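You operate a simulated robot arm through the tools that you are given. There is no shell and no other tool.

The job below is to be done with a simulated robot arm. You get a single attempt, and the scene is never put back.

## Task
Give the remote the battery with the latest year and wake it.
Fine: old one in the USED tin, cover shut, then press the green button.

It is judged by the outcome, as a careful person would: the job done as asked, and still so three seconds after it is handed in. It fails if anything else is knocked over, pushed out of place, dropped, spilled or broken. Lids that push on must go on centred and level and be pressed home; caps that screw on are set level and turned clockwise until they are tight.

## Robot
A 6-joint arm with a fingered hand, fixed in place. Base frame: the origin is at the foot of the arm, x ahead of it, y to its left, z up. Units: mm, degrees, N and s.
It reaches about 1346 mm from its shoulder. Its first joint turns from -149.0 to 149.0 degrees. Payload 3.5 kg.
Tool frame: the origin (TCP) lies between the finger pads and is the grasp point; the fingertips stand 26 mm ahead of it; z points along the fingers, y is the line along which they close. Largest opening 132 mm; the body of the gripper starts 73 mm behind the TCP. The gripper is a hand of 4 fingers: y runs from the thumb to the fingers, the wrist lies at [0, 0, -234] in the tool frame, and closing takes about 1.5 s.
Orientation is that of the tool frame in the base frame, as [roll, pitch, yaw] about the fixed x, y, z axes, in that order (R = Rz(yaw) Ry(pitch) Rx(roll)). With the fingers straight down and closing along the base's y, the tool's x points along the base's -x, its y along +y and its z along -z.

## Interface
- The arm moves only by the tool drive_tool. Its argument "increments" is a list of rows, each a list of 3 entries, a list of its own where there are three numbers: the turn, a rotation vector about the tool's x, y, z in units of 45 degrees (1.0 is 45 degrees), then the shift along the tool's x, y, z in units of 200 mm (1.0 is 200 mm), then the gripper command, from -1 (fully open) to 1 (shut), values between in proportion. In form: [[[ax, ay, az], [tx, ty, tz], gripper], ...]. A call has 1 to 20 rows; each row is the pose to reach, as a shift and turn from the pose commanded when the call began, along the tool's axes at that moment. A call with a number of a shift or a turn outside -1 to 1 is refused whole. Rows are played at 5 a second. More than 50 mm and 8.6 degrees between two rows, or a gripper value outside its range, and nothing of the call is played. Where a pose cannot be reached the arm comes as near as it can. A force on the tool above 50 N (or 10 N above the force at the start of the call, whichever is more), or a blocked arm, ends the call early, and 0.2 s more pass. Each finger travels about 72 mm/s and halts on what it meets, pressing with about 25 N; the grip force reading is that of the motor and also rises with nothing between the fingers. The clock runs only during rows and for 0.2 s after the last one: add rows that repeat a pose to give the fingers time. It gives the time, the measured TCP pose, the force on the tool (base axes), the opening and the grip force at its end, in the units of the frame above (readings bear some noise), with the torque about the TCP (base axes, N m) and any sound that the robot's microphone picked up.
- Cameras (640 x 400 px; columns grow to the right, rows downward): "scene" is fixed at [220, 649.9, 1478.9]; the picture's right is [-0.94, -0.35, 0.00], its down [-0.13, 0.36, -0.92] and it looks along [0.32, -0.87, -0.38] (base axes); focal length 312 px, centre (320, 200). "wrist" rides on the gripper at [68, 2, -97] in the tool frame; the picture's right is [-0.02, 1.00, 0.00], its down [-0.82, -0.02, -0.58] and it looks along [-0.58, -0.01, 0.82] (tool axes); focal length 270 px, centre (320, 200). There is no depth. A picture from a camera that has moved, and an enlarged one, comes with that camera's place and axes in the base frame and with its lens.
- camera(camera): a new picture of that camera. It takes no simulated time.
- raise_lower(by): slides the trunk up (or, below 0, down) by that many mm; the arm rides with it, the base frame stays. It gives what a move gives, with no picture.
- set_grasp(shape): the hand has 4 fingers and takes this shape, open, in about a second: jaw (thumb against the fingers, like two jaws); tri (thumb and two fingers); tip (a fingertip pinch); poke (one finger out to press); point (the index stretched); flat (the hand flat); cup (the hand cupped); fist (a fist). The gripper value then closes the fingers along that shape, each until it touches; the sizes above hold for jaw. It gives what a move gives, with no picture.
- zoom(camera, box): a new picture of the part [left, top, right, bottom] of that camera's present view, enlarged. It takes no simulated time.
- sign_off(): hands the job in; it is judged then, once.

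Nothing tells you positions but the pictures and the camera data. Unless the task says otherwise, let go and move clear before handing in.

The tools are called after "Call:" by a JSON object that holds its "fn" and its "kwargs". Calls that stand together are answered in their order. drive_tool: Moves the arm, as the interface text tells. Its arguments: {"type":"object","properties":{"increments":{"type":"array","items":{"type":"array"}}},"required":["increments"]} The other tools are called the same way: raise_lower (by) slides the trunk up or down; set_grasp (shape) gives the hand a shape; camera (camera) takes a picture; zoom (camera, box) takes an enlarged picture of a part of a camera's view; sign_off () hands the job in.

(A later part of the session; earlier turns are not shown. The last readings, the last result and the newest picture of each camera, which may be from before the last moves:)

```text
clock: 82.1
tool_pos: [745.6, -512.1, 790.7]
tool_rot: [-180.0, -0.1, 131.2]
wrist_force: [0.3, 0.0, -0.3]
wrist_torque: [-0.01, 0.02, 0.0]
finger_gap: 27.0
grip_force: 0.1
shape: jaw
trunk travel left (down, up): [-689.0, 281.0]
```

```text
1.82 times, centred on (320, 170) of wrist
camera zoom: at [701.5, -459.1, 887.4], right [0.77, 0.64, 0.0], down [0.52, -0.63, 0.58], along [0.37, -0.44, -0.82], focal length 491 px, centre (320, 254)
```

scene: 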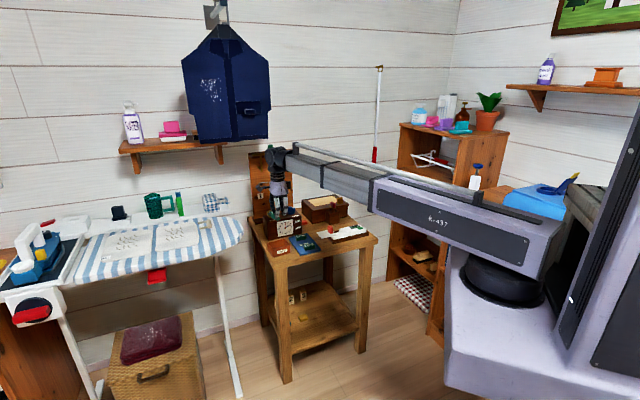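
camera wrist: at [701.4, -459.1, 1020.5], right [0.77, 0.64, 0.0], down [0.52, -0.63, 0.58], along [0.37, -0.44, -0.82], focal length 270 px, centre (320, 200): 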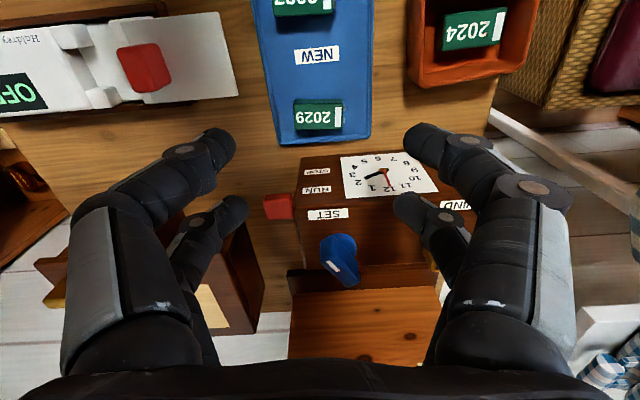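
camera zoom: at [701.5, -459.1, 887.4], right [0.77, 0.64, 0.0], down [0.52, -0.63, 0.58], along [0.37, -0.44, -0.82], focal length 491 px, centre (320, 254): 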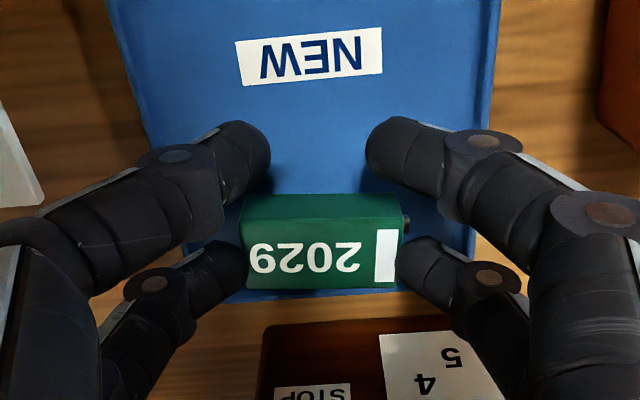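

The battery lifts with the hand. I'll move it 27 mm toward the near side, turn it 3° so it matches the remote's axis, and lower it.

Call:
{"fn": "drive_tool", "kwargs": {"increments": [[[0, 0, -0.025], [0.045, 0, 0], 0.65], [[0, 0, -0.05], [0.09, 0, 0], 0.65], [[0, 0, -0.073], [0.135, 0, 0], 0.65], [[0, 0, -0.073], [0.135, 0, 0], 0.65]]}}

Call:
{"fn": "raise_lower", "kwargs": {"by": -7}}

Call:
{"fn": "raise_lower", "kwargs": {"by": -1.5}}

Call:
{"fn": "zoom", "kwargs": {"camera": "wrist", "box": [200, 60, 440, 280]}}

Call:
{"fn": "zoom", "kwargs": {"camera": "scene", "box": [270, 215, 320, 260]}}

```text
clock: 83.1
tool_pos: [728.2, -490.8, 790.9]
tool_rot: [179.9, -0.1, 134.5]
wrist_force: [-0.1, 0.2, -0.7]
wrist_torque: [-0.02, -0.01, 0.02]
finger_gap: 26.8
grip_force: 0.1
shape: jaw
trunk travel left (down, up): [-689.0, 281.0]
```

```text
clock: 83.7
tool_pos: [727.3, -492.4, 783.7]
tool_rot: [180.0, -0.1, 134.4]
wrist_force: [-1.2, 0.4, 0.0]
wrist_torque: [-0.01, 0.04, 0.02]
finger_gap: 26.7
grip_force: 0.0
shape: jaw
trunk travel left (down, up): [-682.0, 288.0]
```

```text
clock: 84.2
tool_pos: [727.2, -492.8, 783.2]
tool_rot: [-179.9, 0.0, 134.5]
wrist_force: [0.4, 0.1, 5.3]
wrist_torque: [-0.1, -0.08, -0.01]
finger_gap: 26.8
grip_force: 0.0
shape: jaw
trunk travel left (down, up): [-681.0, 289.0]
```

```text
1.82 times, centred on (320, 170) of wrist
camera zoom: at [680.5, -441.3, 879.4], right [0.73, 0.68, 0.0], down [0.56, -0.6, 0.58], along [0.39, -0.42, -0.82], focal length 491 px, centre (320, 254)
```

zoom: 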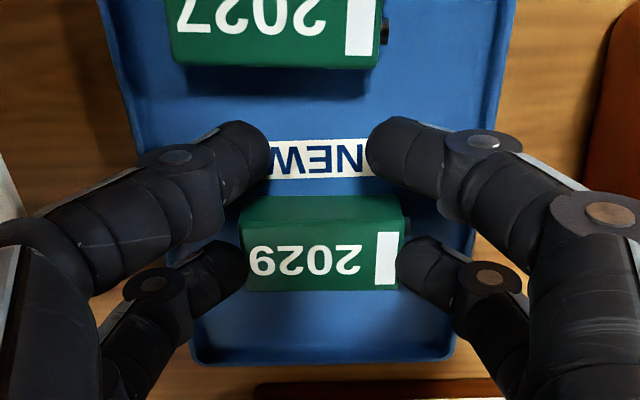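

```text
8.89 times, centred on (295, 238) of scene
camera zoom: at [220.0, 649.9, 1478.9], right [-0.94, -0.35, 0.0], down [-0.13, 0.36, -0.92], along [0.32, -0.87, -0.38], focal length 2773 px, centre (542, -133)
```

zoom: 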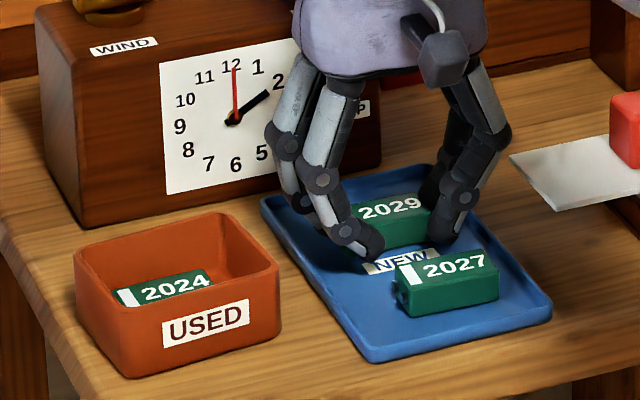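

It has touched down in the tray. I'll release and rise.

Call:
{"fn": "drive_tool", "kwargs": {"increments": [[[0, 0, 0], [0, 0, 0], 0.5], [[0, 0, 0], [0, 0, 0], 0.35], [[0, 0, 0], [0, 0, 0], 0.2], [[0, 0, 0], [0, 0, 0], 0.05], [[0, 0, 0], [0, 0, 0], -0.1], [[0, 0, 0], [0, 0, 0], -0.15], [[0, 0, 0], [0, 0, 0], -0.15]]}}

Call:
{"fn": "raise_lower", "kwargs": {"by": 140}}

Call:
{"fn": "zoom", "kwargs": {"camera": "scene", "box": [260, 200, 330, 260]}}

Call:
{"fn": "camera", "kwargs": {"camera": "wrist"}}

```text
clock: 85.8
tool_pos: [727.4, -491.6, 781.6]
tool_rot: [180.0, -0.1, 134.5]
wrist_force: [-0.7, 0.4, 0.8]
wrist_torque: [0.0, 0.01, -0.02]
finger_gap: 75.5
grip_force: 0.0
shape: jaw
trunk travel left (down, up): [-681.0, 289.0]
```

```text
clock: 87.4
tool_pos: [729.3, -492.1, 921.3]
tool_rot: [180.0, -0.2, 134.4]
wrist_force: [-0.8, 0.2, 0.0]
wrist_torque: [0.01, -0.01, -0.02]
finger_gap: 75.4
grip_force: 0.2
shape: jaw
trunk travel left (down, up): [-821.0, 149.0]
```

```text
6.67 times, centred on (295, 230) of scene
camera zoom: at [220.0, 649.9, 1478.9], right [-0.94, -0.35, 0.0], down [-0.13, 0.36, -0.92], along [0.32, -0.87, -0.38], focal length 2079 px, centre (487, 0)
```

zoom: 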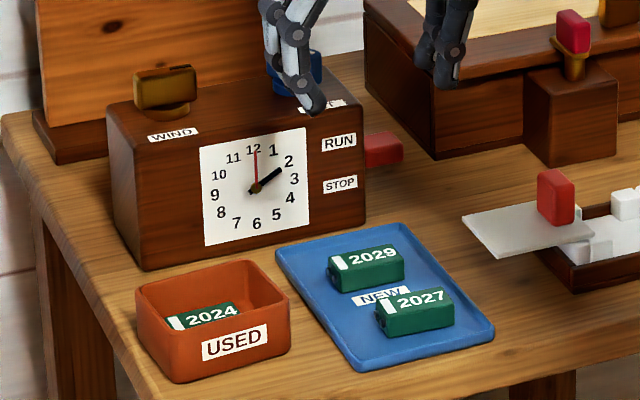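

```text
taken
camera wrist: at [680.7, -441.4, 1018.9], right [0.73, 0.68, 0.0], down [0.56, -0.6, 0.58], along [0.39, -0.42, -0.82], focal length 270 px, centre (320, 200)
```

wrist: 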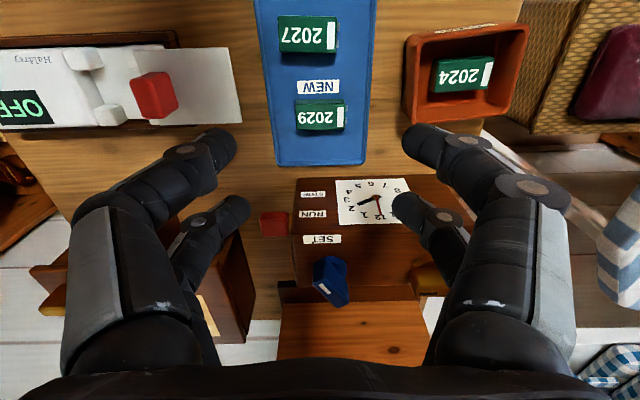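

The 2029 battery now sits clear of the clock. I'll turn the hand back to the remote's orientation above it.

Call:
{"fn": "drive_tool", "kwargs": {"increments": [[[0, 0, 0.165], [-0.014, -0.002, 0], -0.15], [[0, 0, 0.33], [-0.028, -0.004, 0], -0.1], [[0, 0, 0.5], [-0.042, -0.006, 0], 0.0], [[0, 0, 0.665], [-0.056, -0.008, 0], 0.1], [[0, 0, 0.83], [-0.07, -0.01, 0], 0.1], [[0, 0, 1.0], [-0.082, -0.0125, 0], 0.1]]}}

Call:
{"fn": "drive_tool", "kwargs": {"increments": [[[0, 0, 0.165], [0, 0, 0], 0.1], [[0, 0, 0.33], [0, 0, 0], 0.1], [[0, 0, 0.5], [0, 0, 0], 0.1], [[0, 0, 0.665], [0, 0, 0], 0.1], [[0, 0, 0.83], [0, 0, 0], 0.1], [[0, 0, 1.0], [0, 0, 0], 0.1], [[0, 0, 1.0], [0, 0, 0], 0.1]]}}

Call:
{"fn": "camera", "kwargs": {"camera": "wrist"}}

Call:
{"fn": "zoom", "kwargs": {"camera": "wrist", "box": [250, 30, 410, 170]}}

```text
clock: 88.8
tool_pos: [737.9, -504.1, 922.4]
tool_rot: [179.9, -0.1, 89.5]
wrist_force: [0.2, -0.2, 0.3]
wrist_torque: [0.0, -0.04, -0.03]
finger_gap: 60.3
grip_force: 0.0
shape: jaw
trunk travel left (down, up): [-821.0, 149.0]
```

```text
clock: 90.4
tool_pos: [737.6, -505.5, 922.7]
tool_rot: [-180.0, 0.0, 44.3]
wrist_force: [0.5, -0.4, -0.5]
wrist_torque: [-0.03, 0.0, 0.02]
finger_gap: 59.9
grip_force: 0.0
shape: jaw
trunk travel left (down, up): [-821.0, 149.0]
```

```text
taken
camera wrist: at [787.5, -458.3, 1018.9], right [0.68, -0.73, 0.0], down [-0.6, -0.56, 0.58], along [-0.42, -0.39, -0.82], focal length 270 px, centre (320, 200)
```

wrist: 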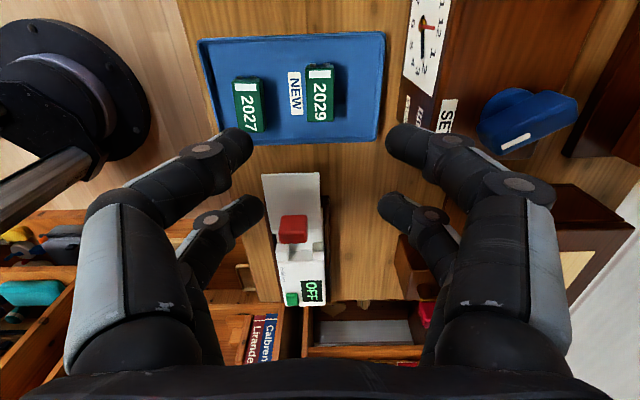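

```text
2.86 times, centred on (330, 100) of wrist
camera zoom: at [787.5, -458.3, 1018.9], right [0.68, -0.73, 0.0], down [-0.6, -0.56, 0.58], along [-0.42, -0.39, -0.82], focal length 772 px, centre (291, 486)
```

zoom: 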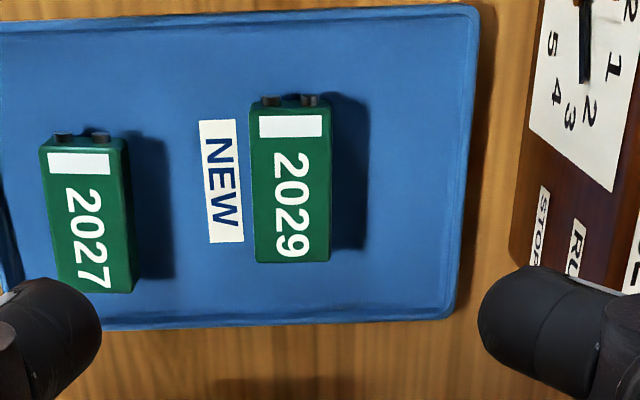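

The battery is aligned with the hand. I'll make a small centring shift, narrow the opening to clear the 2027 battery, and descend in stages.

Call:
{"fn": "drive_tool", "kwargs": {"increments": [[[0, 0, 0], [0.011, 0.0035, 0], 0.2], [[0, 0, 0], [0.011, 0.0035, 0], 0.3], [[0, 0, 0], [0.011, 0.0035, 0], 0.3], [[0, 0, 0], [0.011, 0.0035, 0], 0.3]]}}

Call:
{"fn": "raise_lower", "kwargs": {"by": -118}}

Call:
{"fn": "zoom", "kwargs": {"camera": "wrist", "box": [200, 60, 440, 280]}}

Call:
{"fn": "zoom", "kwargs": {"camera": "scene", "box": [270, 205, 330, 260]}}

```text
clock: 91.4
tool_pos: [739.7, -503.9, 922.7]
tool_rot: [-179.9, 0.0, 44.5]
wrist_force: [-0.4, -1.2, -0.4]
wrist_torque: [-0.01, 0.0, 0.03]
finger_gap: 46.6
grip_force: 0.0
shape: jaw
trunk travel left (down, up): [-821.0, 149.0]
```

```text
clock: 92.9
tool_pos: [739.1, -504.7, 803.3]
tool_rot: [-179.9, 0.0, 44.5]
wrist_force: [0.6, -0.1, -0.4]
wrist_torque: [-0.06, 0.0, -0.02]
finger_gap: 46.6
grip_force: 0.1
shape: jaw
trunk travel left (down, up): [-703.0, 267.0]
```

```text
1.82 times, centred on (320, 170) of wrist
camera zoom: at [789.4, -457.0, 901.0], right [0.68, -0.73, 0.0], down [-0.6, -0.56, 0.58], along [-0.42, -0.39, -0.82], focal length 491 px, centre (320, 254)
```

zoom: 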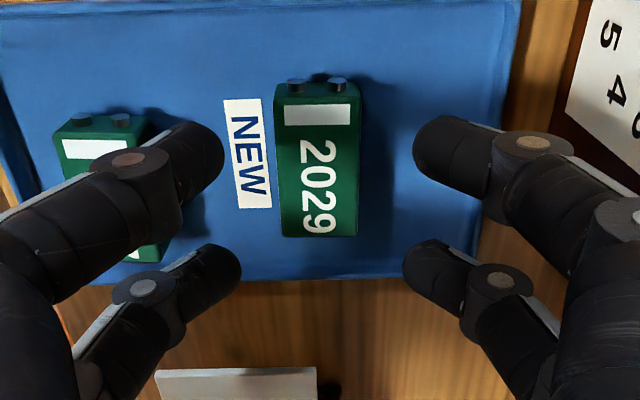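

```text
7.27 times, centred on (300, 232) of scene
camera zoom: at [220.0, 649.9, 1478.9], right [-0.94, -0.35, 0.0], down [-0.13, 0.36, -0.92], along [0.32, -0.87, -0.38], focal length 2268 px, centre (466, -36)
```

zoom: 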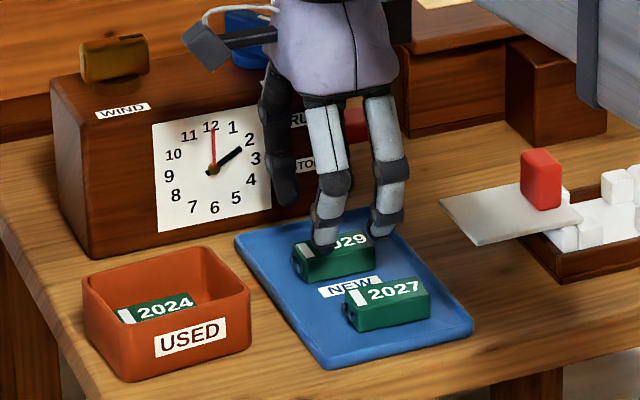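

Alignment is good. I'll shift 3 mm and descend to grip depth.

Call:
{"fn": "drive_tool", "kwargs": {"increments": [[[0, 0, 0], [0.015, 0, 0], 0.3], [[0, 0, 0], [0.015, 0, 0], 0.3]]}}

Call:
{"fn": "raise_lower", "kwargs": {"by": -23}}

Call:
{"fn": "zoom", "kwargs": {"camera": "wrist", "box": [200, 60, 440, 280]}}

Call:
{"fn": "zoom", "kwargs": {"camera": "scene", "box": [275, 215, 325, 255]}}

```text
clock: 93.5
tool_pos: [742.5, -500.5, 805.4]
tool_rot: [-180.0, 0.0, 44.5]
wrist_force: [1.0, -0.9, 1.3]
wrist_torque: [0.02, -0.04, -0.02]
finger_gap: 46.5
grip_force: 0.0
shape: jaw
trunk travel left (down, up): [-703.0, 267.0]
```

```text
clock: 94.2
tool_pos: [740.9, -501.4, 781.1]
tool_rot: [-179.9, 0.0, 44.5]
wrist_force: [-0.4, 0.0, 0.0]
wrist_torque: [0.05, 0.03, 0.01]
finger_gap: 46.6
grip_force: 0.1
shape: jaw
trunk travel left (down, up): [-680.0, 290.0]
```

```text
1.82 times, centred on (320, 170) of wrist
camera zoom: at [791.6, -454.9, 877.9], right [0.68, -0.73, 0.0], down [-0.6, -0.56, 0.58], along [-0.42, -0.39, -0.82], focal length 491 px, centre (320, 254)
```

zoom: 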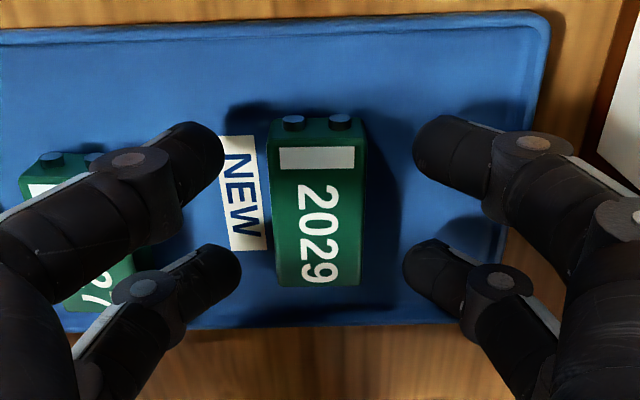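

```text
10.00 times, centred on (300, 235) of scene
camera zoom: at [220.0, 649.9, 1478.9], right [-0.94, -0.35, 0.0], down [-0.13, 0.36, -0.92], along [0.32, -0.87, -0.38], focal length 3119 px, centre (520, -150)
```

zoom: 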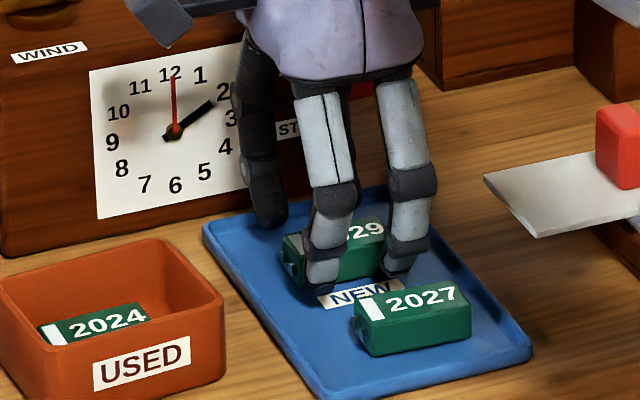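

Both pairs flank the battery's long sides, so I'll close on it.

Call:
{"fn": "drive_tool", "kwargs": {"increments": [[[0, 0, 0], [0, 0, 0], 0.4], [[0, 0, 0], [0, 0, 0], 0.5], [[0, 0, 0], [0, 0, 0], 0.58], [[0, 0, 0], [0, 0, 0], 0.65], [[0, 0, 0], [0, 0, 0], 0.7], [[0, 0, 0], [0, 0, 0], 0.7], [[0, 0, 0], [0, 0, 0], 0.7]]}}

Call:
{"fn": "zoom", "kwargs": {"camera": "wrist", "box": [200, 60, 440, 280]}}

Call:
{"fn": "zoom", "kwargs": {"camera": "scene", "box": [275, 215, 325, 255]}}

```text
clock: 95.8
tool_pos: [741.7, -502.6, 781.4]
tool_rot: [180.0, 0.0, 44.6]
wrist_force: [0.7, 0.1, 9.3]
wrist_torque: [0.0, 0.0, -0.02]
finger_gap: 19.1
grip_force: 25.2
shape: jaw
trunk travel left (down, up): [-680.0, 290.0]
```

```text
1.82 times, centred on (320, 170) of wrist
camera zoom: at [791.2, -454.6, 878.7], right [0.68, -0.73, 0.0], down [-0.6, -0.56, 0.58], along [-0.42, -0.39, -0.82], focal length 491 px, centre (320, 254)
```

zoom: 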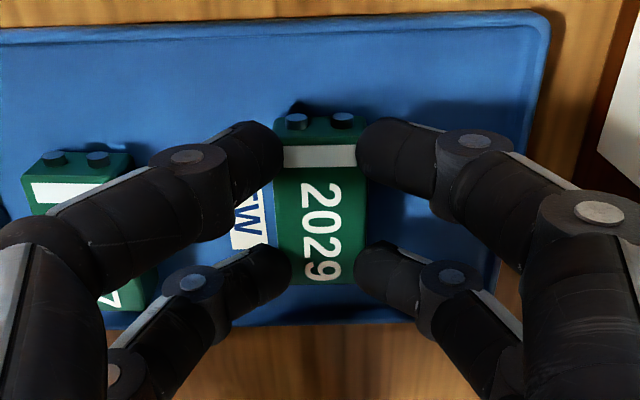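

```text
10.00 times, centred on (300, 235) of scene
camera zoom: at [220.0, 649.9, 1478.9], right [-0.94, -0.35, 0.0], down [-0.13, 0.36, -0.92], along [0.32, -0.87, -0.38], focal length 3119 px, centre (520, -150)
```

zoom: 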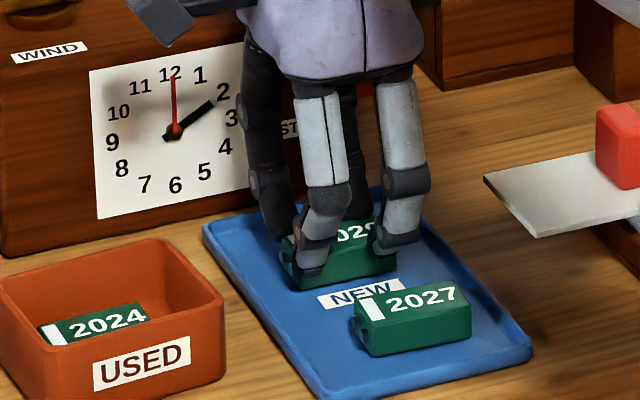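

The grip force is 25 N with both pairs closed on the battery. I'll lift slightly and check.

Call:
{"fn": "raise_lower", "kwargs": {"by": 12}}

Call:
{"fn": "zoom", "kwargs": {"camera": "wrist", "box": [200, 60, 440, 280]}}

Call:
{"fn": "zoom", "kwargs": {"camera": "scene", "box": [275, 215, 325, 255]}}

```text
clock: 96.4
tool_pos: [742.1, -502.7, 792.2]
tool_rot: [-179.9, 0.0, 44.4]
wrist_force: [0.0, -0.3, 0.4]
wrist_torque: [-0.03, 0.05, -0.01]
finger_gap: 16.3
grip_force: 24.8
shape: jaw
trunk travel left (down, up): [-692.0, 278.0]
```

```text
1.82 times, centred on (320, 170) of wrist
camera zoom: at [791.7, -455.0, 889.7], right [0.68, -0.73, 0.0], down [-0.6, -0.56, 0.58], along [-0.42, -0.39, -0.82], focal length 491 px, centre (320, 254)
```

zoom: 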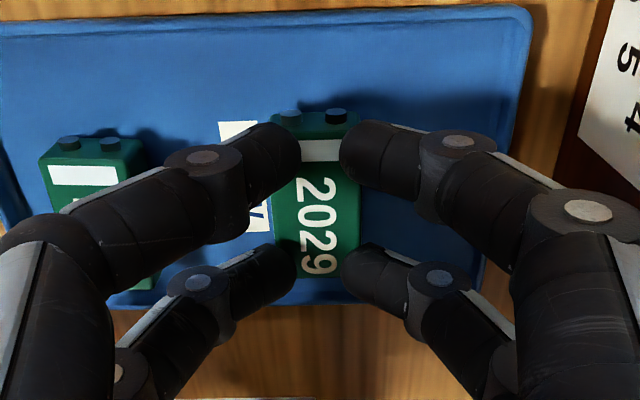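

```text
10.00 times, centred on (300, 235) of scene
camera zoom: at [220.0, 649.9, 1478.9], right [-0.94, -0.35, 0.0], down [-0.13, 0.36, -0.92], along [0.32, -0.87, -0.38], focal length 3119 px, centre (520, -150)
```

zoom: 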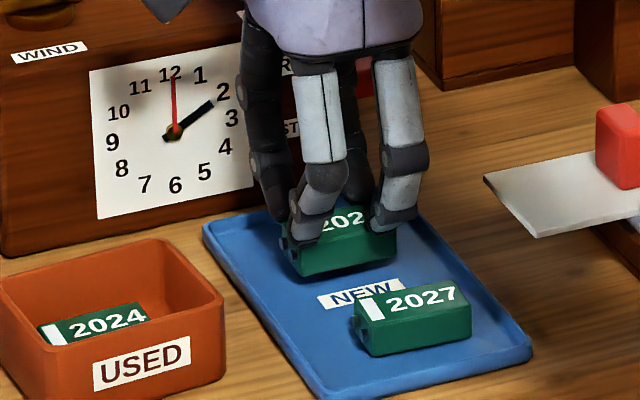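

The battery is slipping, because the grip is too shallow on its top edges. I'll set it straight back down and regrasp deeper with the tilted single-pair grip that worked in the bay.

Call:
{"fn": "raise_lower", "kwargs": {"by": -9}}

Call:
{"fn": "raise_lower", "kwargs": {"by": -2.5}}

Call:
{"fn": "drive_tool", "kwargs": {"increments": [[[0, 0, 0], [0, 0, 0], 0.6], [[0, 0, 0], [0, 0, 0], 0.5], [[0, 0, 0], [0, 0, 0], 0.4], [[0, 0, 0], [0, 0, 0], 0.3], [[0, 0, 0], [0, 0, 0], 0.3], [[0, 0, 0], [0, 0, 0], 0.3]]}}

Call:
{"fn": "zoom", "kwargs": {"camera": "wrist", "box": [200, 60, 440, 280]}}

Call:
{"fn": "zoom", "kwargs": {"camera": "scene", "box": [275, 215, 325, 255]}}

```text
clock: 97.0
tool_pos: [740.9, -500.7, 786.1]
tool_rot: [-179.9, 0.0, 44.5]
wrist_force: [1.7, -0.5, 14.3]
wrist_torque: [-0.05, -0.02, 0.0]
finger_gap: 16.4
grip_force: 25.4
shape: jaw
trunk travel left (down, up): [-683.0, 287.0]
```

```text
clock: 97.5
tool_pos: [739.8, -501.8, 785.3]
tool_rot: [179.8, -0.1, 44.6]
wrist_force: [7.9, -5.5, 45.2]
wrist_torque: [-0.24, -0.25, 0.03]
finger_gap: 16.5
grip_force: 25.3
shape: jaw
trunk travel left (down, up): [-680.0, 290.0]
```

```text
clock: 98.9
tool_pos: [741.7, -501.4, 782.0]
tool_rot: [-179.9, 0.1, 44.6]
wrist_force: [0.0, 0.2, 0.4]
wrist_torque: [-0.03, 0.0, 0.02]
finger_gap: 45.6
grip_force: 0.2
shape: jaw
trunk travel left (down, up): [-680.0, 290.0]
```

```text
1.82 times, centred on (320, 170) of wrist
camera zoom: at [791.6, -454.9, 878.4], right [0.68, -0.73, 0.0], down [-0.6, -0.56, 0.58], along [-0.42, -0.39, -0.82], focal length 491 px, centre (320, 254)
```

zoom: 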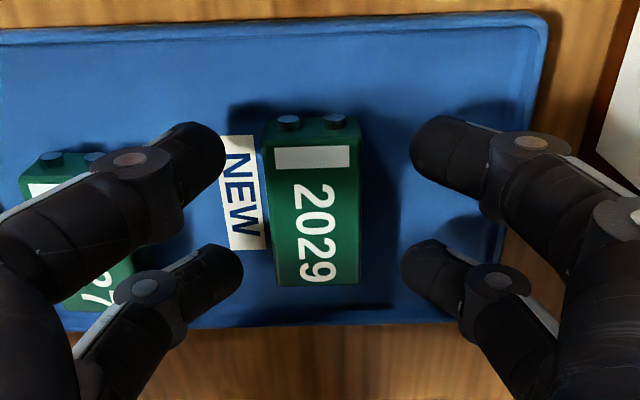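

```text
10.00 times, centred on (300, 235) of scene
camera zoom: at [220.0, 649.9, 1478.9], right [-0.94, -0.35, 0.0], down [-0.13, 0.36, -0.92], along [0.32, -0.87, -0.38], focal length 3119 px, centre (520, -150)
```

zoom: 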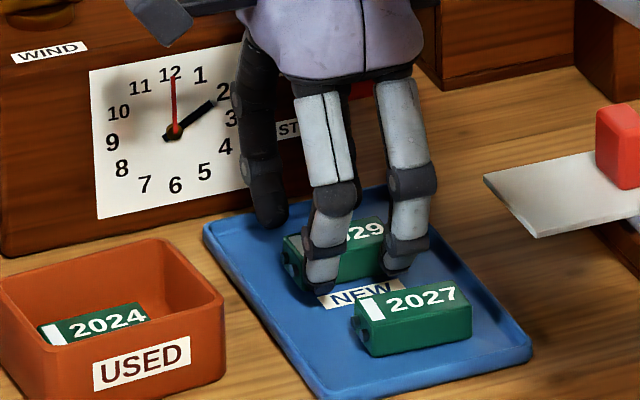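

The battery is back flat in the tray. I'll rise, tilt the hand to the proven 41° pose, and regrasp with one pair at mid-length.

Call:
{"fn": "raise_lower", "kwargs": {"by": 135}}

Call:
{"fn": "drive_tool", "kwargs": {"increments": [[[0, -0.152, 0], [-0.007, 0, -0.008], 0.25], [[0, -0.304, 0], [-0.014, 0, -0.033], 0.25], [[0, -0.456, 0], [-0.021, -0.001, -0.074], 0.25], [[0, -0.607, 0], [-0.029, -0.001, -0.13], 0.25], [[0, -0.759, 0], [-0.036, -0.002, -0.202], 0.25], [[0, -0.911, 0], [-0.043, -0.002, -0.287], 0.25], [[0, -0.911, 0], [-0.043, -0.002, -0.287], 0.25]]}}

Call:
{"fn": "zoom", "kwargs": {"camera": "scene", "box": [240, 150, 340, 260]}}

Call:
{"fn": "camera", "kwargs": {"camera": "wrist"}}

```text
clock: 100.5
tool_pos: [742.5, -501.7, 916.3]
tool_rot: [-179.9, 0.0, 44.5]
wrist_force: [0.5, -0.3, 1.1]
wrist_torque: [0.02, 0.0, 0.03]
finger_gap: 45.9
grip_force: 0.0
shape: jaw
trunk travel left (down, up): [-815.0, 155.0]
```

```text
clock: 102.1
tool_pos: [735.6, -507.4, 973.9]
tool_rot: [-179.9, 41.1, 44.5]
wrist_force: [-0.4, -0.6, 0.1]
wrist_torque: [-0.01, -0.03, -0.04]
finger_gap: 49.1
grip_force: 0.0
shape: jaw
trunk travel left (down, up): [-815.0, 155.0]
```

```text
3.64 times, centred on (290, 205) of scene
camera zoom: at [220.0, 649.9, 1478.9], right [-0.94, -0.35, 0.0], down [-0.13, 0.36, -0.92], along [0.32, -0.87, -0.38], focal length 1134 px, centre (429, 182)
```

zoom: 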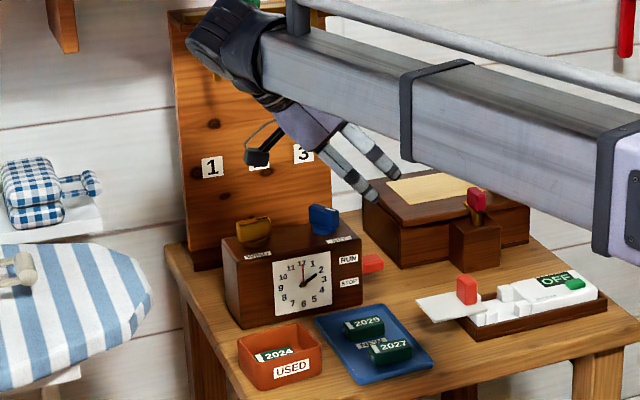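

```text
taken
camera wrist: at [818.5, -427.6, 1002.1], right [0.69, -0.73, 0.02], down [-0.18, -0.15, 0.97], along [-0.7, -0.67, -0.24], focal length 270 px, centre (320, 200)
```

wrist: 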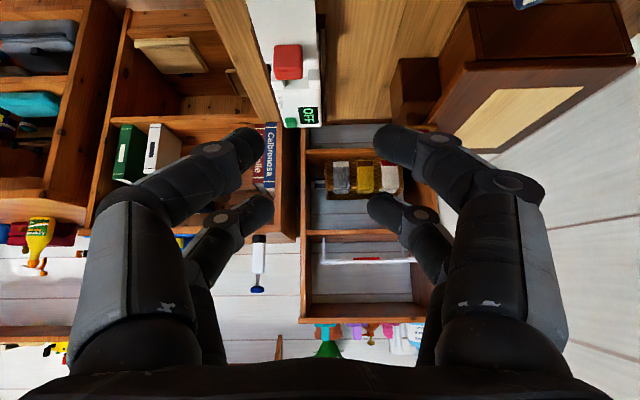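

Call:
{"fn": "raise_lower", "kwargs": {"by": -150}}

Call:
{"fn": "camera", "kwargs": {"camera": "wrist"}}

Call:
{"fn": "zoom", "kwargs": {"camera": "scene", "box": [255, 195, 335, 260]}}

```text
clock: 103.9
tool_pos: [735.1, -507.4, 823.2]
tool_rot: [-180.0, 40.9, 44.5]
wrist_force: [0.2, 1.0, -0.1]
wrist_torque: [-0.03, 0.01, 0.0]
finger_gap: 49.2
grip_force: 0.0
shape: jaw
trunk travel left (down, up): [-665.0, 305.0]
```

```text
taken
camera wrist: at [818.5, -427.8, 852.2], right [0.69, -0.73, 0.02], down [-0.18, -0.15, 0.97], along [-0.7, -0.67, -0.24], focal length 270 px, centre (320, 200)
```

wrist: 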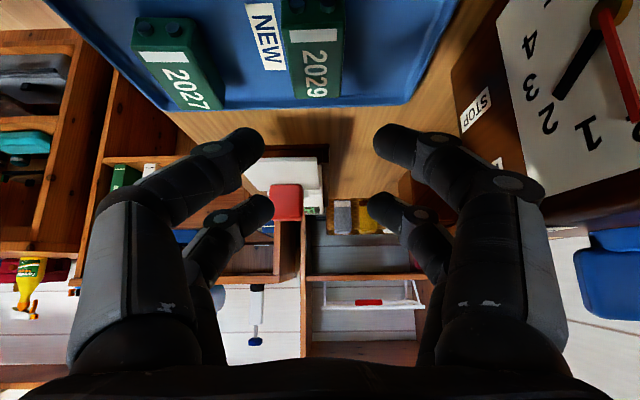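

```text
6.15 times, centred on (295, 228) of scene
camera zoom: at [220.0, 649.9, 1478.9], right [-0.94, -0.35, 0.0], down [-0.13, 0.36, -0.92], along [0.32, -0.87, -0.38], focal length 1920 px, centre (474, 31)
```

zoom: 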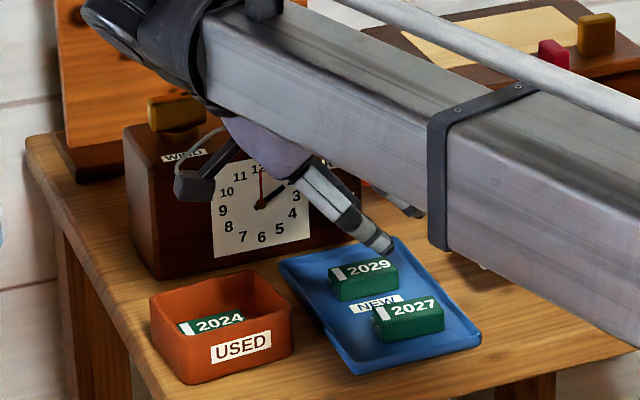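

The 2029 battery is centred between the low tips. I'll make a 2 mm correction and descend to grip depth.

Call:
{"fn": "drive_tool", "kwargs": {"increments": [[[0, 0, 0], [0.0075, 0, -0.0066], 0.25], [[0, 0, 0], [0.0075, 0, -0.0066], 0.25]]}}

Call:
{"fn": "raise_lower", "kwargs": {"by": -28}}

Call:
{"fn": "raise_lower", "kwargs": {"by": -7}}

Call:
{"fn": "camera", "kwargs": {"camera": "wrist"}}

Call:
{"fn": "zoom", "kwargs": {"camera": "scene", "box": [270, 210, 330, 260]}}

```text
clock: 104.5
tool_pos: [737.0, -507.1, 822.3]
tool_rot: [-179.9, 40.9, 44.6]
wrist_force: [-0.1, -0.3, 0.3]
wrist_torque: [0.0, -0.01, 0.02]
finger_gap: 49.2
grip_force: 0.1
shape: jaw
trunk travel left (down, up): [-665.0, 305.0]
```

```text
clock: 105.2
tool_pos: [737.3, -506.0, 796.0]
tool_rot: [-179.9, 40.9, 44.6]
wrist_force: [-0.5, -0.2, -0.6]
wrist_torque: [-0.02, 0.0, 0.01]
finger_gap: 49.2
grip_force: 0.0
shape: jaw
trunk travel left (down, up): [-637.0, 333.0]
```

```text
clock: 105.8
tool_pos: [737.3, -506.2, 788.6]
tool_rot: [-179.8, 41.0, 44.6]
wrist_force: [0.3, 0.6, -1.1]
wrist_torque: [-0.03, 0.05, -0.04]
finger_gap: 49.2
grip_force: 0.0
shape: jaw
trunk travel left (down, up): [-630.0, 340.0]
```

```text
taken
camera wrist: at [819.9, -426.5, 817.1], right [0.69, -0.73, 0.02], down [-0.18, -0.15, 0.97], along [-0.7, -0.67, -0.24], focal length 270 px, centre (320, 200)
```

wrist: 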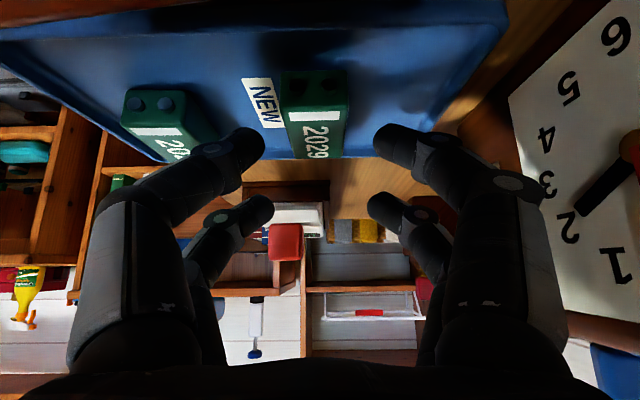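

```text
8.00 times, centred on (300, 235) of scene
camera zoom: at [220.0, 649.9, 1478.9], right [-0.94, -0.35, 0.0], down [-0.13, 0.36, -0.92], along [0.32, -0.87, -0.38], focal length 2495 px, centre (480, -80)
```

zoom: 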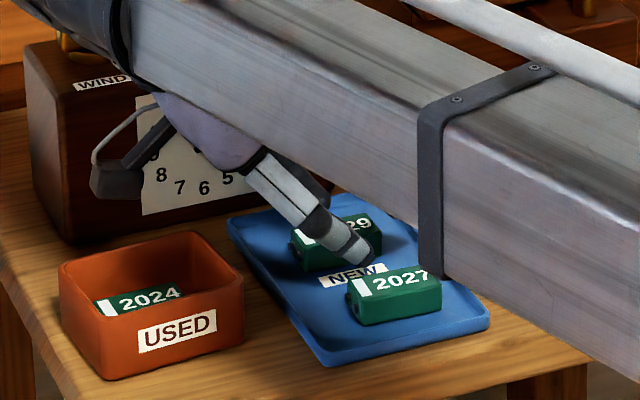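

Call:
{"fn": "raise_lower", "kwargs": {"by": -2}}

Call:
{"fn": "drive_tool", "kwargs": {"increments": [[[0, 0, 0], [0, 0, 0], 0.35], [[0, 0, 0], [0, 0, 0], 0.45], [[0, 0, 0], [0, 0, 0], 0.55], [[0, 0, 0], [0, 0, 0], 0.6], [[0, 0, 0], [0, 0, 0], 0.65], [[0, 0, 0], [0, 0, 0], 0.7], [[0, 0, 0], [0, 0, 0], 0.7], [[0, 0, 0], [0, 0, 0], 0.7]]}}

Call:
{"fn": "camera", "kwargs": {"camera": "wrist"}}

```text
clock: 106.3
tool_pos: [737.3, -505.6, 785.9]
tool_rot: [-179.9, 40.9, 44.5]
wrist_force: [0.7, -0.2, 0.5]
wrist_torque: [0.03, -0.01, -0.02]
finger_gap: 49.1
grip_force: 0.1
shape: jaw
trunk travel left (down, up): [-628.0, 342.0]
```

```text
clock: 108.1
tool_pos: [736.5, -505.8, 787.3]
tool_rot: [-179.9, 41.0, 44.6]
wrist_force: [0.2, -0.3, 0.0]
wrist_torque: [0.0, -0.03, 0.03]
finger_gap: 9.3
grip_force: 24.6
shape: jaw
trunk travel left (down, up): [-628.0, 342.0]
```

```text
taken
camera wrist: at [820.0, -426.5, 815.0], right [0.69, -0.73, 0.02], down [-0.18, -0.15, 0.97], along [-0.7, -0.67, -0.24], focal length 270 px, centre (320, 200)
```

wrist: 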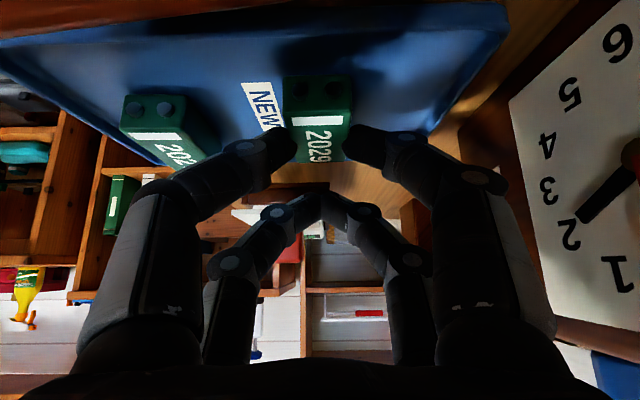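

This is the same grip signature as in the bay (gap 9, force 25). I'll lift and check that it holds.

Call:
{"fn": "raise_lower", "kwargs": {"by": 20}}

Call:
{"fn": "camera", "kwargs": {"camera": "wrist"}}

Call:
{"fn": "zoom", "kwargs": {"camera": "scene", "box": [270, 210, 330, 260]}}

```text
clock: 108.8
tool_pos: [736.9, -507.1, 807.4]
tool_rot: [-180.0, 41.0, 44.6]
wrist_force: [-0.3, 0.4, -1.2]
wrist_torque: [0.01, -0.04, 0.0]
finger_gap: 9.2
grip_force: 24.6
shape: jaw
trunk travel left (down, up): [-648.0, 322.0]
```

```text
taken
camera wrist: at [820.0, -426.5, 835.0], right [0.69, -0.73, 0.02], down [-0.18, -0.15, 0.97], along [-0.7, -0.67, -0.24], focal length 270 px, centre (320, 200)
```

wrist: 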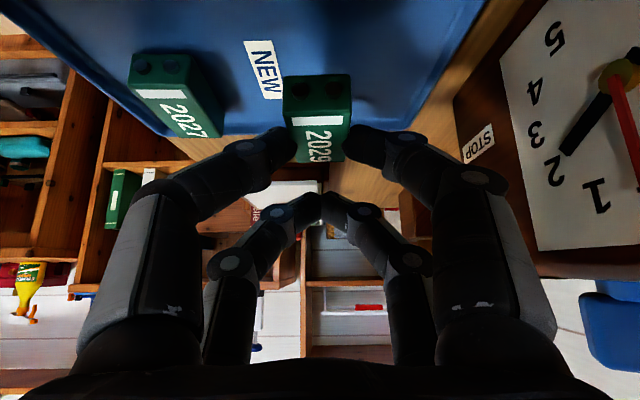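

```text
8.00 times, centred on (300, 235) of scene
camera zoom: at [220.0, 649.9, 1478.9], right [-0.94, -0.35, 0.0], down [-0.13, 0.36, -0.92], along [0.32, -0.87, -0.38], focal length 2495 px, centre (480, -80)
```

zoom: 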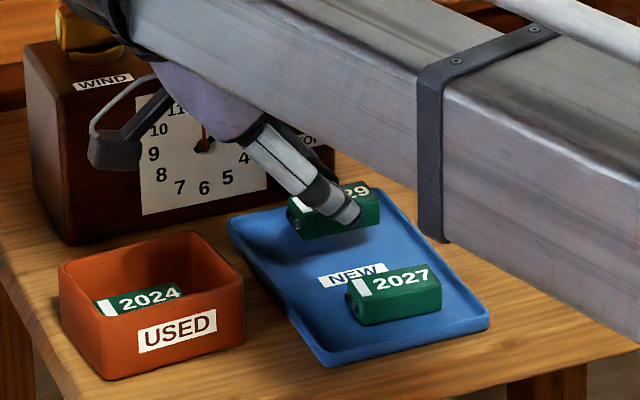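

The 2029 battery is lifted and firmly held. I'll raise it clear of the tab and carry it over the remote's bay.

Call:
{"fn": "raise_lower", "kwargs": {"by": 110}}

Call:
{"fn": "drive_tool", "kwargs": {"increments": [[[0, 0, 0], [-0.1, -0.025, 0.087], 0.7], [[0, 0, 0], [-0.22, -0.054, 0.192], 0.7], [[0, 0, 0], [-0.35, -0.085, 0.304], 0.7], [[0, 0, 0], [-0.48, -0.117, 0.417], 0.7], [[0, 0, 0], [-0.59, -0.143, 0.513], 0.7], [[0, 0, 0], [-0.664, -0.161, 0.577], 0.7], [[0, 0, 0], [-0.664, -0.161, 0.577], 0.7]]}}

Call:
{"fn": "camera", "kwargs": {"camera": "wrist"}}

Call:
{"fn": "zoom", "kwargs": {"camera": "scene", "box": [290, 170, 380, 250]}}

```text
clock: 110.2
tool_pos: [736.6, -506.9, 917.1]
tool_rot: [-179.8, 41.0, 44.6]
wrist_force: [-0.3, 0.5, -0.7]
wrist_torque: [-0.04, 0.0, 0.0]
finger_gap: 9.6
grip_force: 25.1
shape: jaw
trunk travel left (down, up): [-758.0, 212.0]
```

```text
clock: 111.8
tool_pos: [587.9, -605.8, 916.8]
tool_rot: [-179.9, 40.9, 44.6]
wrist_force: [-0.9, 0.1, 0.2]
wrist_torque: [0.01, 0.03, -0.01]
finger_gap: 9.0
grip_force: 25.2
shape: jaw
trunk travel left (down, up): [-758.0, 212.0]
```

```text
taken
camera wrist: at [671.6, -526.8, 945.1], right [0.69, -0.73, 0.02], down [-0.18, -0.15, 0.97], along [-0.7, -0.67, -0.24], focal length 270 px, centre (320, 200)
```

wrist: 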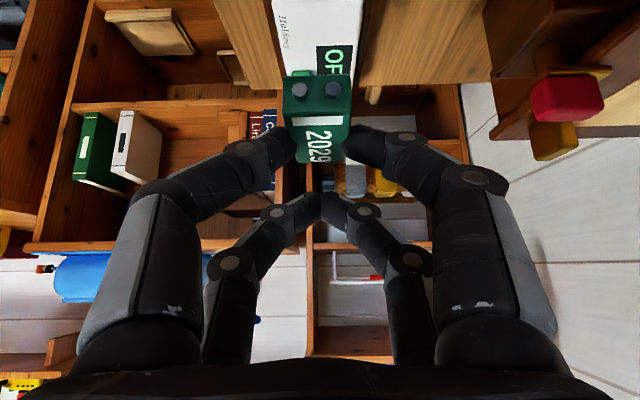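

```text
5.00 times, centred on (335, 210) of scene
camera zoom: at [220.0, 649.9, 1478.9], right [-0.94, -0.35, 0.0], down [-0.13, 0.36, -0.92], along [0.32, -0.87, -0.38], focal length 1560 px, centre (245, 150)
```

zoom: 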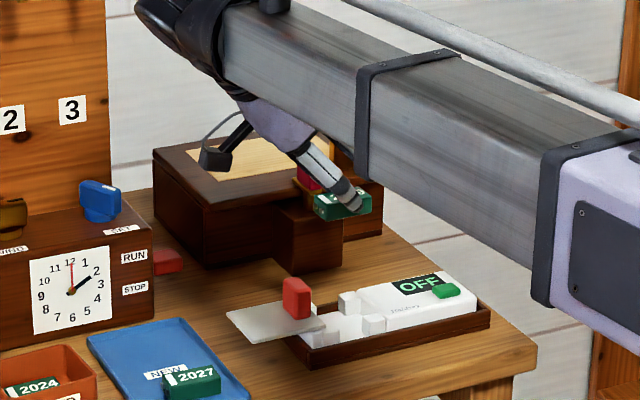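

The hold looks nearly identical to the old battery's. I'll correct 1 mm laterally and start lowering toward the bay.

Call:
{"fn": "drive_tool", "kwargs": {"increments": [[[0, 0, 0], [0, 0.006, 0], 0.7], [[0, 0, 0], [0, 0.006, 0], 0.7]]}}

Call:
{"fn": "raise_lower", "kwargs": {"by": -92}}

Call:
{"fn": "camera", "kwargs": {"camera": "wrist"}}

Call:
{"fn": "zoom", "kwargs": {"camera": "scene", "box": [320, 210, 370, 250]}}

```text
clock: 112.4
tool_pos: [589.1, -607.7, 916.8]
tool_rot: [-179.8, 40.9, 44.7]
wrist_force: [-0.4, -0.1, 0.1]
wrist_torque: [-0.01, 0.03, 0.0]
finger_gap: 9.2
grip_force: 25.1
shape: jaw
trunk travel left (down, up): [-758.0, 212.0]
```

```text
clock: 113.7
tool_pos: [589.7, -607.8, 824.4]
tool_rot: [-179.9, 40.9, 44.6]
wrist_force: [0.6, 0.5, -0.8]
wrist_torque: [0.0, 0.01, 0.0]
finger_gap: 9.1
grip_force: 25.1
shape: jaw
trunk travel left (down, up): [-666.0, 304.0]
```

```text
taken
camera wrist: at [672.8, -527.4, 853.1], right [0.69, -0.73, 0.02], down [-0.18, -0.15, 0.97], along [-0.7, -0.67, -0.24], focal length 270 px, centre (320, 200)
```

wrist: 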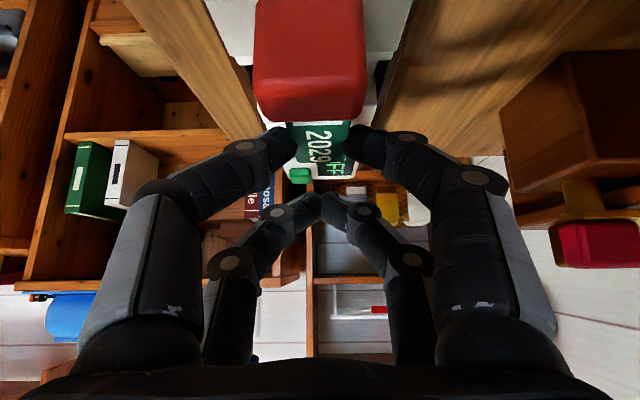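

```text
10.00 times, centred on (345, 230) of scene
camera zoom: at [220.0, 649.9, 1478.9], right [-0.94, -0.35, 0.0], down [-0.13, 0.36, -0.92], along [0.32, -0.87, -0.38], focal length 3119 px, centre (70, -100)
```

zoom: 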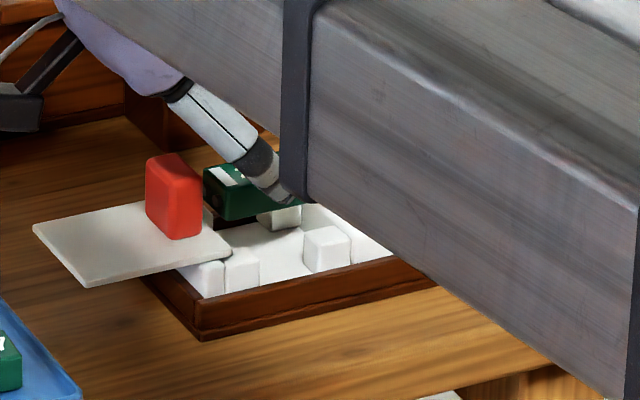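

The battery hovers over the bay with clearance to the tab. I'll lower in small steps while watching the force.

Call:
{"fn": "raise_lower", "kwargs": {"by": -18}}

Call:
{"fn": "raise_lower", "kwargs": {"by": -5}}

Call:
{"fn": "zoom", "kwargs": {"camera": "scene", "box": [325, 215, 360, 243]}}

```text
clock: 114.3
tool_pos: [589.9, -607.1, 806.6]
tool_rot: [-179.9, 40.9, 44.5]
wrist_force: [0.2, -0.2, -1.3]
wrist_torque: [0.0, 0.01, 0.0]
finger_gap: 9.2
grip_force: 24.7
shape: jaw
trunk travel left (down, up): [-648.0, 322.0]
```

```text
clock: 114.8
tool_pos: [589.6, -606.7, 801.9]
tool_rot: [-179.8, 40.9, 44.6]
wrist_force: [-0.3, -0.4, -0.8]
wrist_torque: [0.01, 0.01, -0.02]
finger_gap: 9.0
grip_force: 24.7
shape: jaw
trunk travel left (down, up): [-643.0, 327.0]
```

```text
14.29 times, centred on (342, 229) of scene
camera zoom: at [220.0, 649.9, 1478.9], right [-0.94, -0.35, 0.0], down [-0.13, 0.36, -0.92], along [0.32, -0.87, -0.38], focal length 4456 px, centre (-1, -214)
```

zoom: 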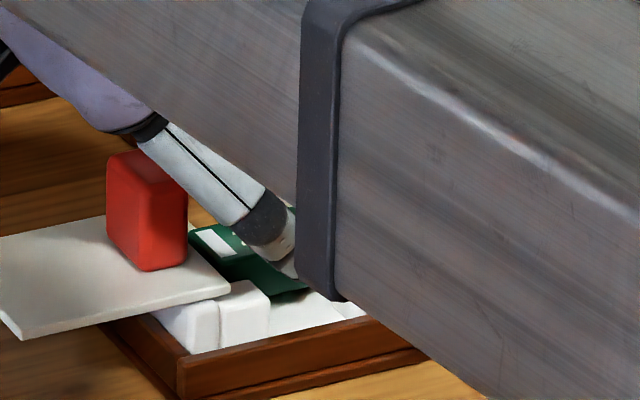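

The battery is entering between the blocks without contact. I'll continue down in 2 to 3 mm steps.

Call:
{"fn": "raise_lower", "kwargs": {"by": -3}}

Call:
{"fn": "raise_lower", "kwargs": {"by": -2}}

Call:
{"fn": "raise_lower", "kwargs": {"by": -1.5}}

Call:
{"fn": "zoom", "kwargs": {"camera": "scene", "box": [325, 215, 360, 243]}}

```text
clock: 115.4
tool_pos: [590.0, -607.8, 798.7]
tool_rot: [-180.0, 40.9, 44.6]
wrist_force: [-0.1, -1.0, 0.2]
wrist_torque: [0.01, -0.01, 0.03]
finger_gap: 9.1
grip_force: 25.2
shape: jaw
trunk travel left (down, up): [-640.0, 330.0]
```

```text
clock: 115.9
tool_pos: [588.6, -608.0, 796.5]
tool_rot: [-179.8, 40.9, 44.6]
wrist_force: [-0.2, 0.8, -1.0]
wrist_torque: [0.02, 0.01, 0.0]
finger_gap: 9.2
grip_force: 25.2
shape: jaw
trunk travel left (down, up): [-638.0, 332.0]
```

```text
clock: 116.4
tool_pos: [589.0, -606.6, 795.1]
tool_rot: [-180.0, 41.0, 44.5]
wrist_force: [-0.2, -0.5, 6.5]
wrist_torque: [-0.01, -0.03, -0.05]
finger_gap: 9.5
grip_force: 25.5
shape: jaw
trunk travel left (down, up): [-637.0, 333.0]
```

```text
14.29 times, centred on (342, 229) of scene
camera zoom: at [220.0, 649.9, 1478.9], right [-0.94, -0.35, 0.0], down [-0.13, 0.36, -0.92], along [0.32, -0.87, -0.38], focal length 4456 px, centre (-1, -214)
```

zoom: 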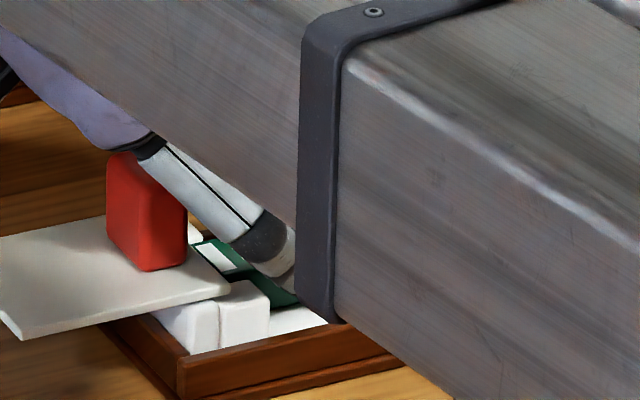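

Contact came at exactly the old battery's seating height, so it's home. I'll open and rise straight up.

Call:
{"fn": "drive_tool", "kwargs": {"increments": [[[0, 0, 0], [0, 0, 0], 0.6], [[0, 0, 0], [0, 0, 0], 0.5], [[0, 0, 0], [0, 0, 0], 0.4], [[0, 0, 0], [0, 0, 0], 0.3], [[0, 0, 0], [0, 0, 0], 0.25], [[0, 0, 0], [0, 0, 0], 0.25], [[0, 0, 0], [0, 0, 0], 0.25]]}}

Call:
{"fn": "raise_lower", "kwargs": {"by": 130}}

Call:
{"fn": "zoom", "kwargs": {"camera": "scene", "box": [320, 210, 370, 250]}}

Call:
{"fn": "camera", "kwargs": {"camera": "wrist"}}

```text
clock: 118.0
tool_pos: [589.6, -606.9, 794.5]
tool_rot: [-179.9, 41.0, 44.6]
wrist_force: [0.6, 0.3, 0.8]
wrist_torque: [0.01, -0.02, 0.01]
finger_gap: 48.7
grip_force: 0.0
shape: jaw
trunk travel left (down, up): [-637.0, 333.0]
```

```text
clock: 119.6
tool_pos: [590.5, -607.8, 924.4]
tool_rot: [180.0, 40.9, 44.6]
wrist_force: [-0.6, 0.0, -0.2]
wrist_torque: [0.0, 0.0, 0.01]
finger_gap: 49.1
grip_force: 0.0
shape: jaw
trunk travel left (down, up): [-767.0, 203.0]
```

```text
10.00 times, centred on (345, 230) of scene
camera zoom: at [220.0, 649.9, 1478.9], right [-0.94, -0.35, 0.0], down [-0.13, 0.36, -0.92], along [0.32, -0.87, -0.38], focal length 3119 px, centre (70, -100)
```

zoom: 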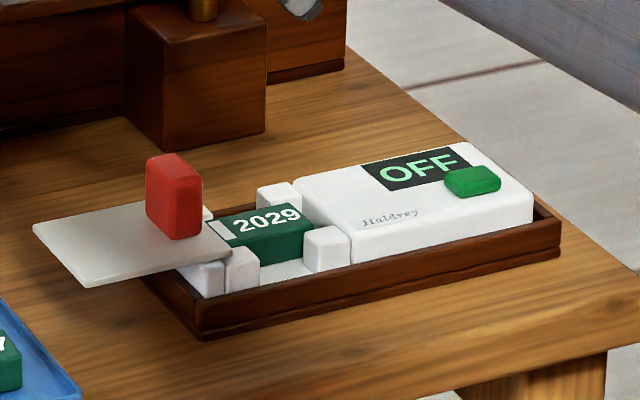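

```text
taken
camera wrist: at [672.8, -527.4, 953.5], right [0.69, -0.73, 0.02], down [-0.18, -0.15, 0.97], along [-0.7, -0.67, -0.24], focal length 270 px, centre (320, 200)
```

wrist: 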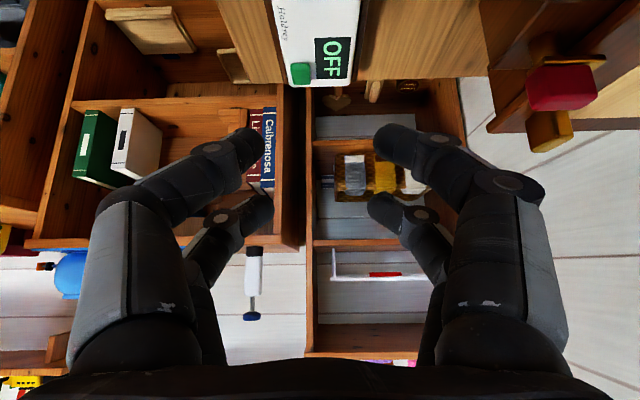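

The 2029 battery is in the bay with its terminals toward the cover end, like the old one. I'll check it from straight above before closing.

Call:
{"fn": "drive_tool", "kwargs": {"increments": [[[0, 0.13, 0], [0.042, 0, 0.028], 0.1], [[0, 0.26, 0], [0.08, 0, 0.06], 0], [[0, 0.39, 0], [0.113, 0, 0.095], 0], [[0, 0.52, 0], [0.14, 0, 0.13], 0], [[0, 0.65, 0], [0.16, 0, 0.163], 0], [[0, 0.78, 0], [0.176, 0, 0.192], 0], [[0, 0.911, 0], [0.188, 0, 0.217], 0], [[0, 0.911, 0], [0.188, 0, 0.217], 0]]}}

Call:
{"fn": "drive_tool", "kwargs": {"increments": [[[0, 0.15, 0], [0, 0, -0.015], -0.3], [[0, 0.31, 0], [0, 0, -0.05], -0.6], [[0, 0.47, 0], [0, 0, -0.09], -1], [[0, 0.63, 0], [0, 0, -0.15], -1], [[0, 0.778, 0], [0, 0, -0.21], -1], [[0, 0.778, 0], [0, 0, -0.21], -1]]}}

Call:
{"fn": "zoom", "kwargs": {"camera": "wrist", "box": [270, 130, 370, 250]}}

Call:
{"fn": "camera", "kwargs": {"camera": "wrist"}}

```text
clock: 121.4
tool_pos: [589.0, -606.7, 868.9]
tool_rot: [-180.0, -0.1, 44.4]
wrist_force: [-0.9, 0.0, 0.3]
wrist_torque: [-0.02, 0.0, 0.02]
finger_gap: 65.4
grip_force: 0.1
shape: jaw
out of reach, approached as far as the arm can: row 1, 2, 3, 4, 5, 6
trunk travel left (down, up): [-767.0, 203.0]
```

```text
clock: 122.8
tool_pos: [589.4, -607.4, 909.8]
tool_rot: [-179.8, -35.2, 44.5]
wrist_force: [-0.6, 0.0, -1.2]
wrist_torque: [-0.01, 0.0, -0.04]
finger_gap: 131.8
grip_force: 0.1
shape: jaw
trunk travel left (down, up): [-767.0, 203.0]
```

```text
3.33 times, centred on (320, 190) of wrist
camera zoom: at [591.3, -607.8, 1029.1], right [0.69, -0.73, -0.02], down [-0.73, -0.69, 0.0], along [-0.01, 0.01, -1.0], focal length 901 px, centre (320, 233)
```

zoom: 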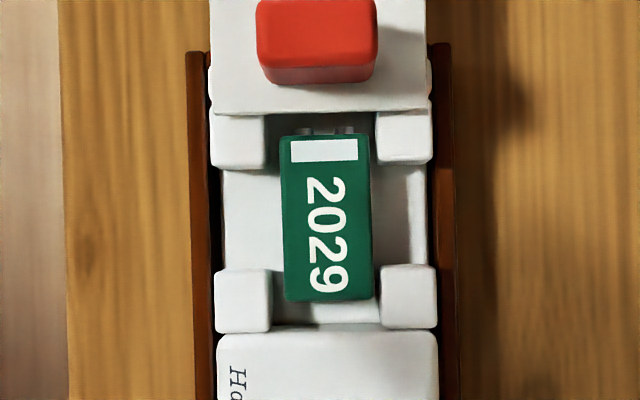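

```text
taken
camera wrist: at [591.3, -607.8, 1029.1], right [0.69, -0.73, -0.02], down [-0.73, -0.69, 0.0], along [-0.01, 0.01, -1.0], focal length 270 px, centre (320, 200)
```

wrist: 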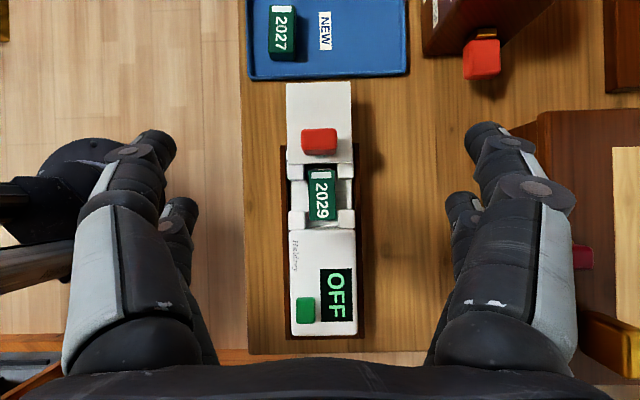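

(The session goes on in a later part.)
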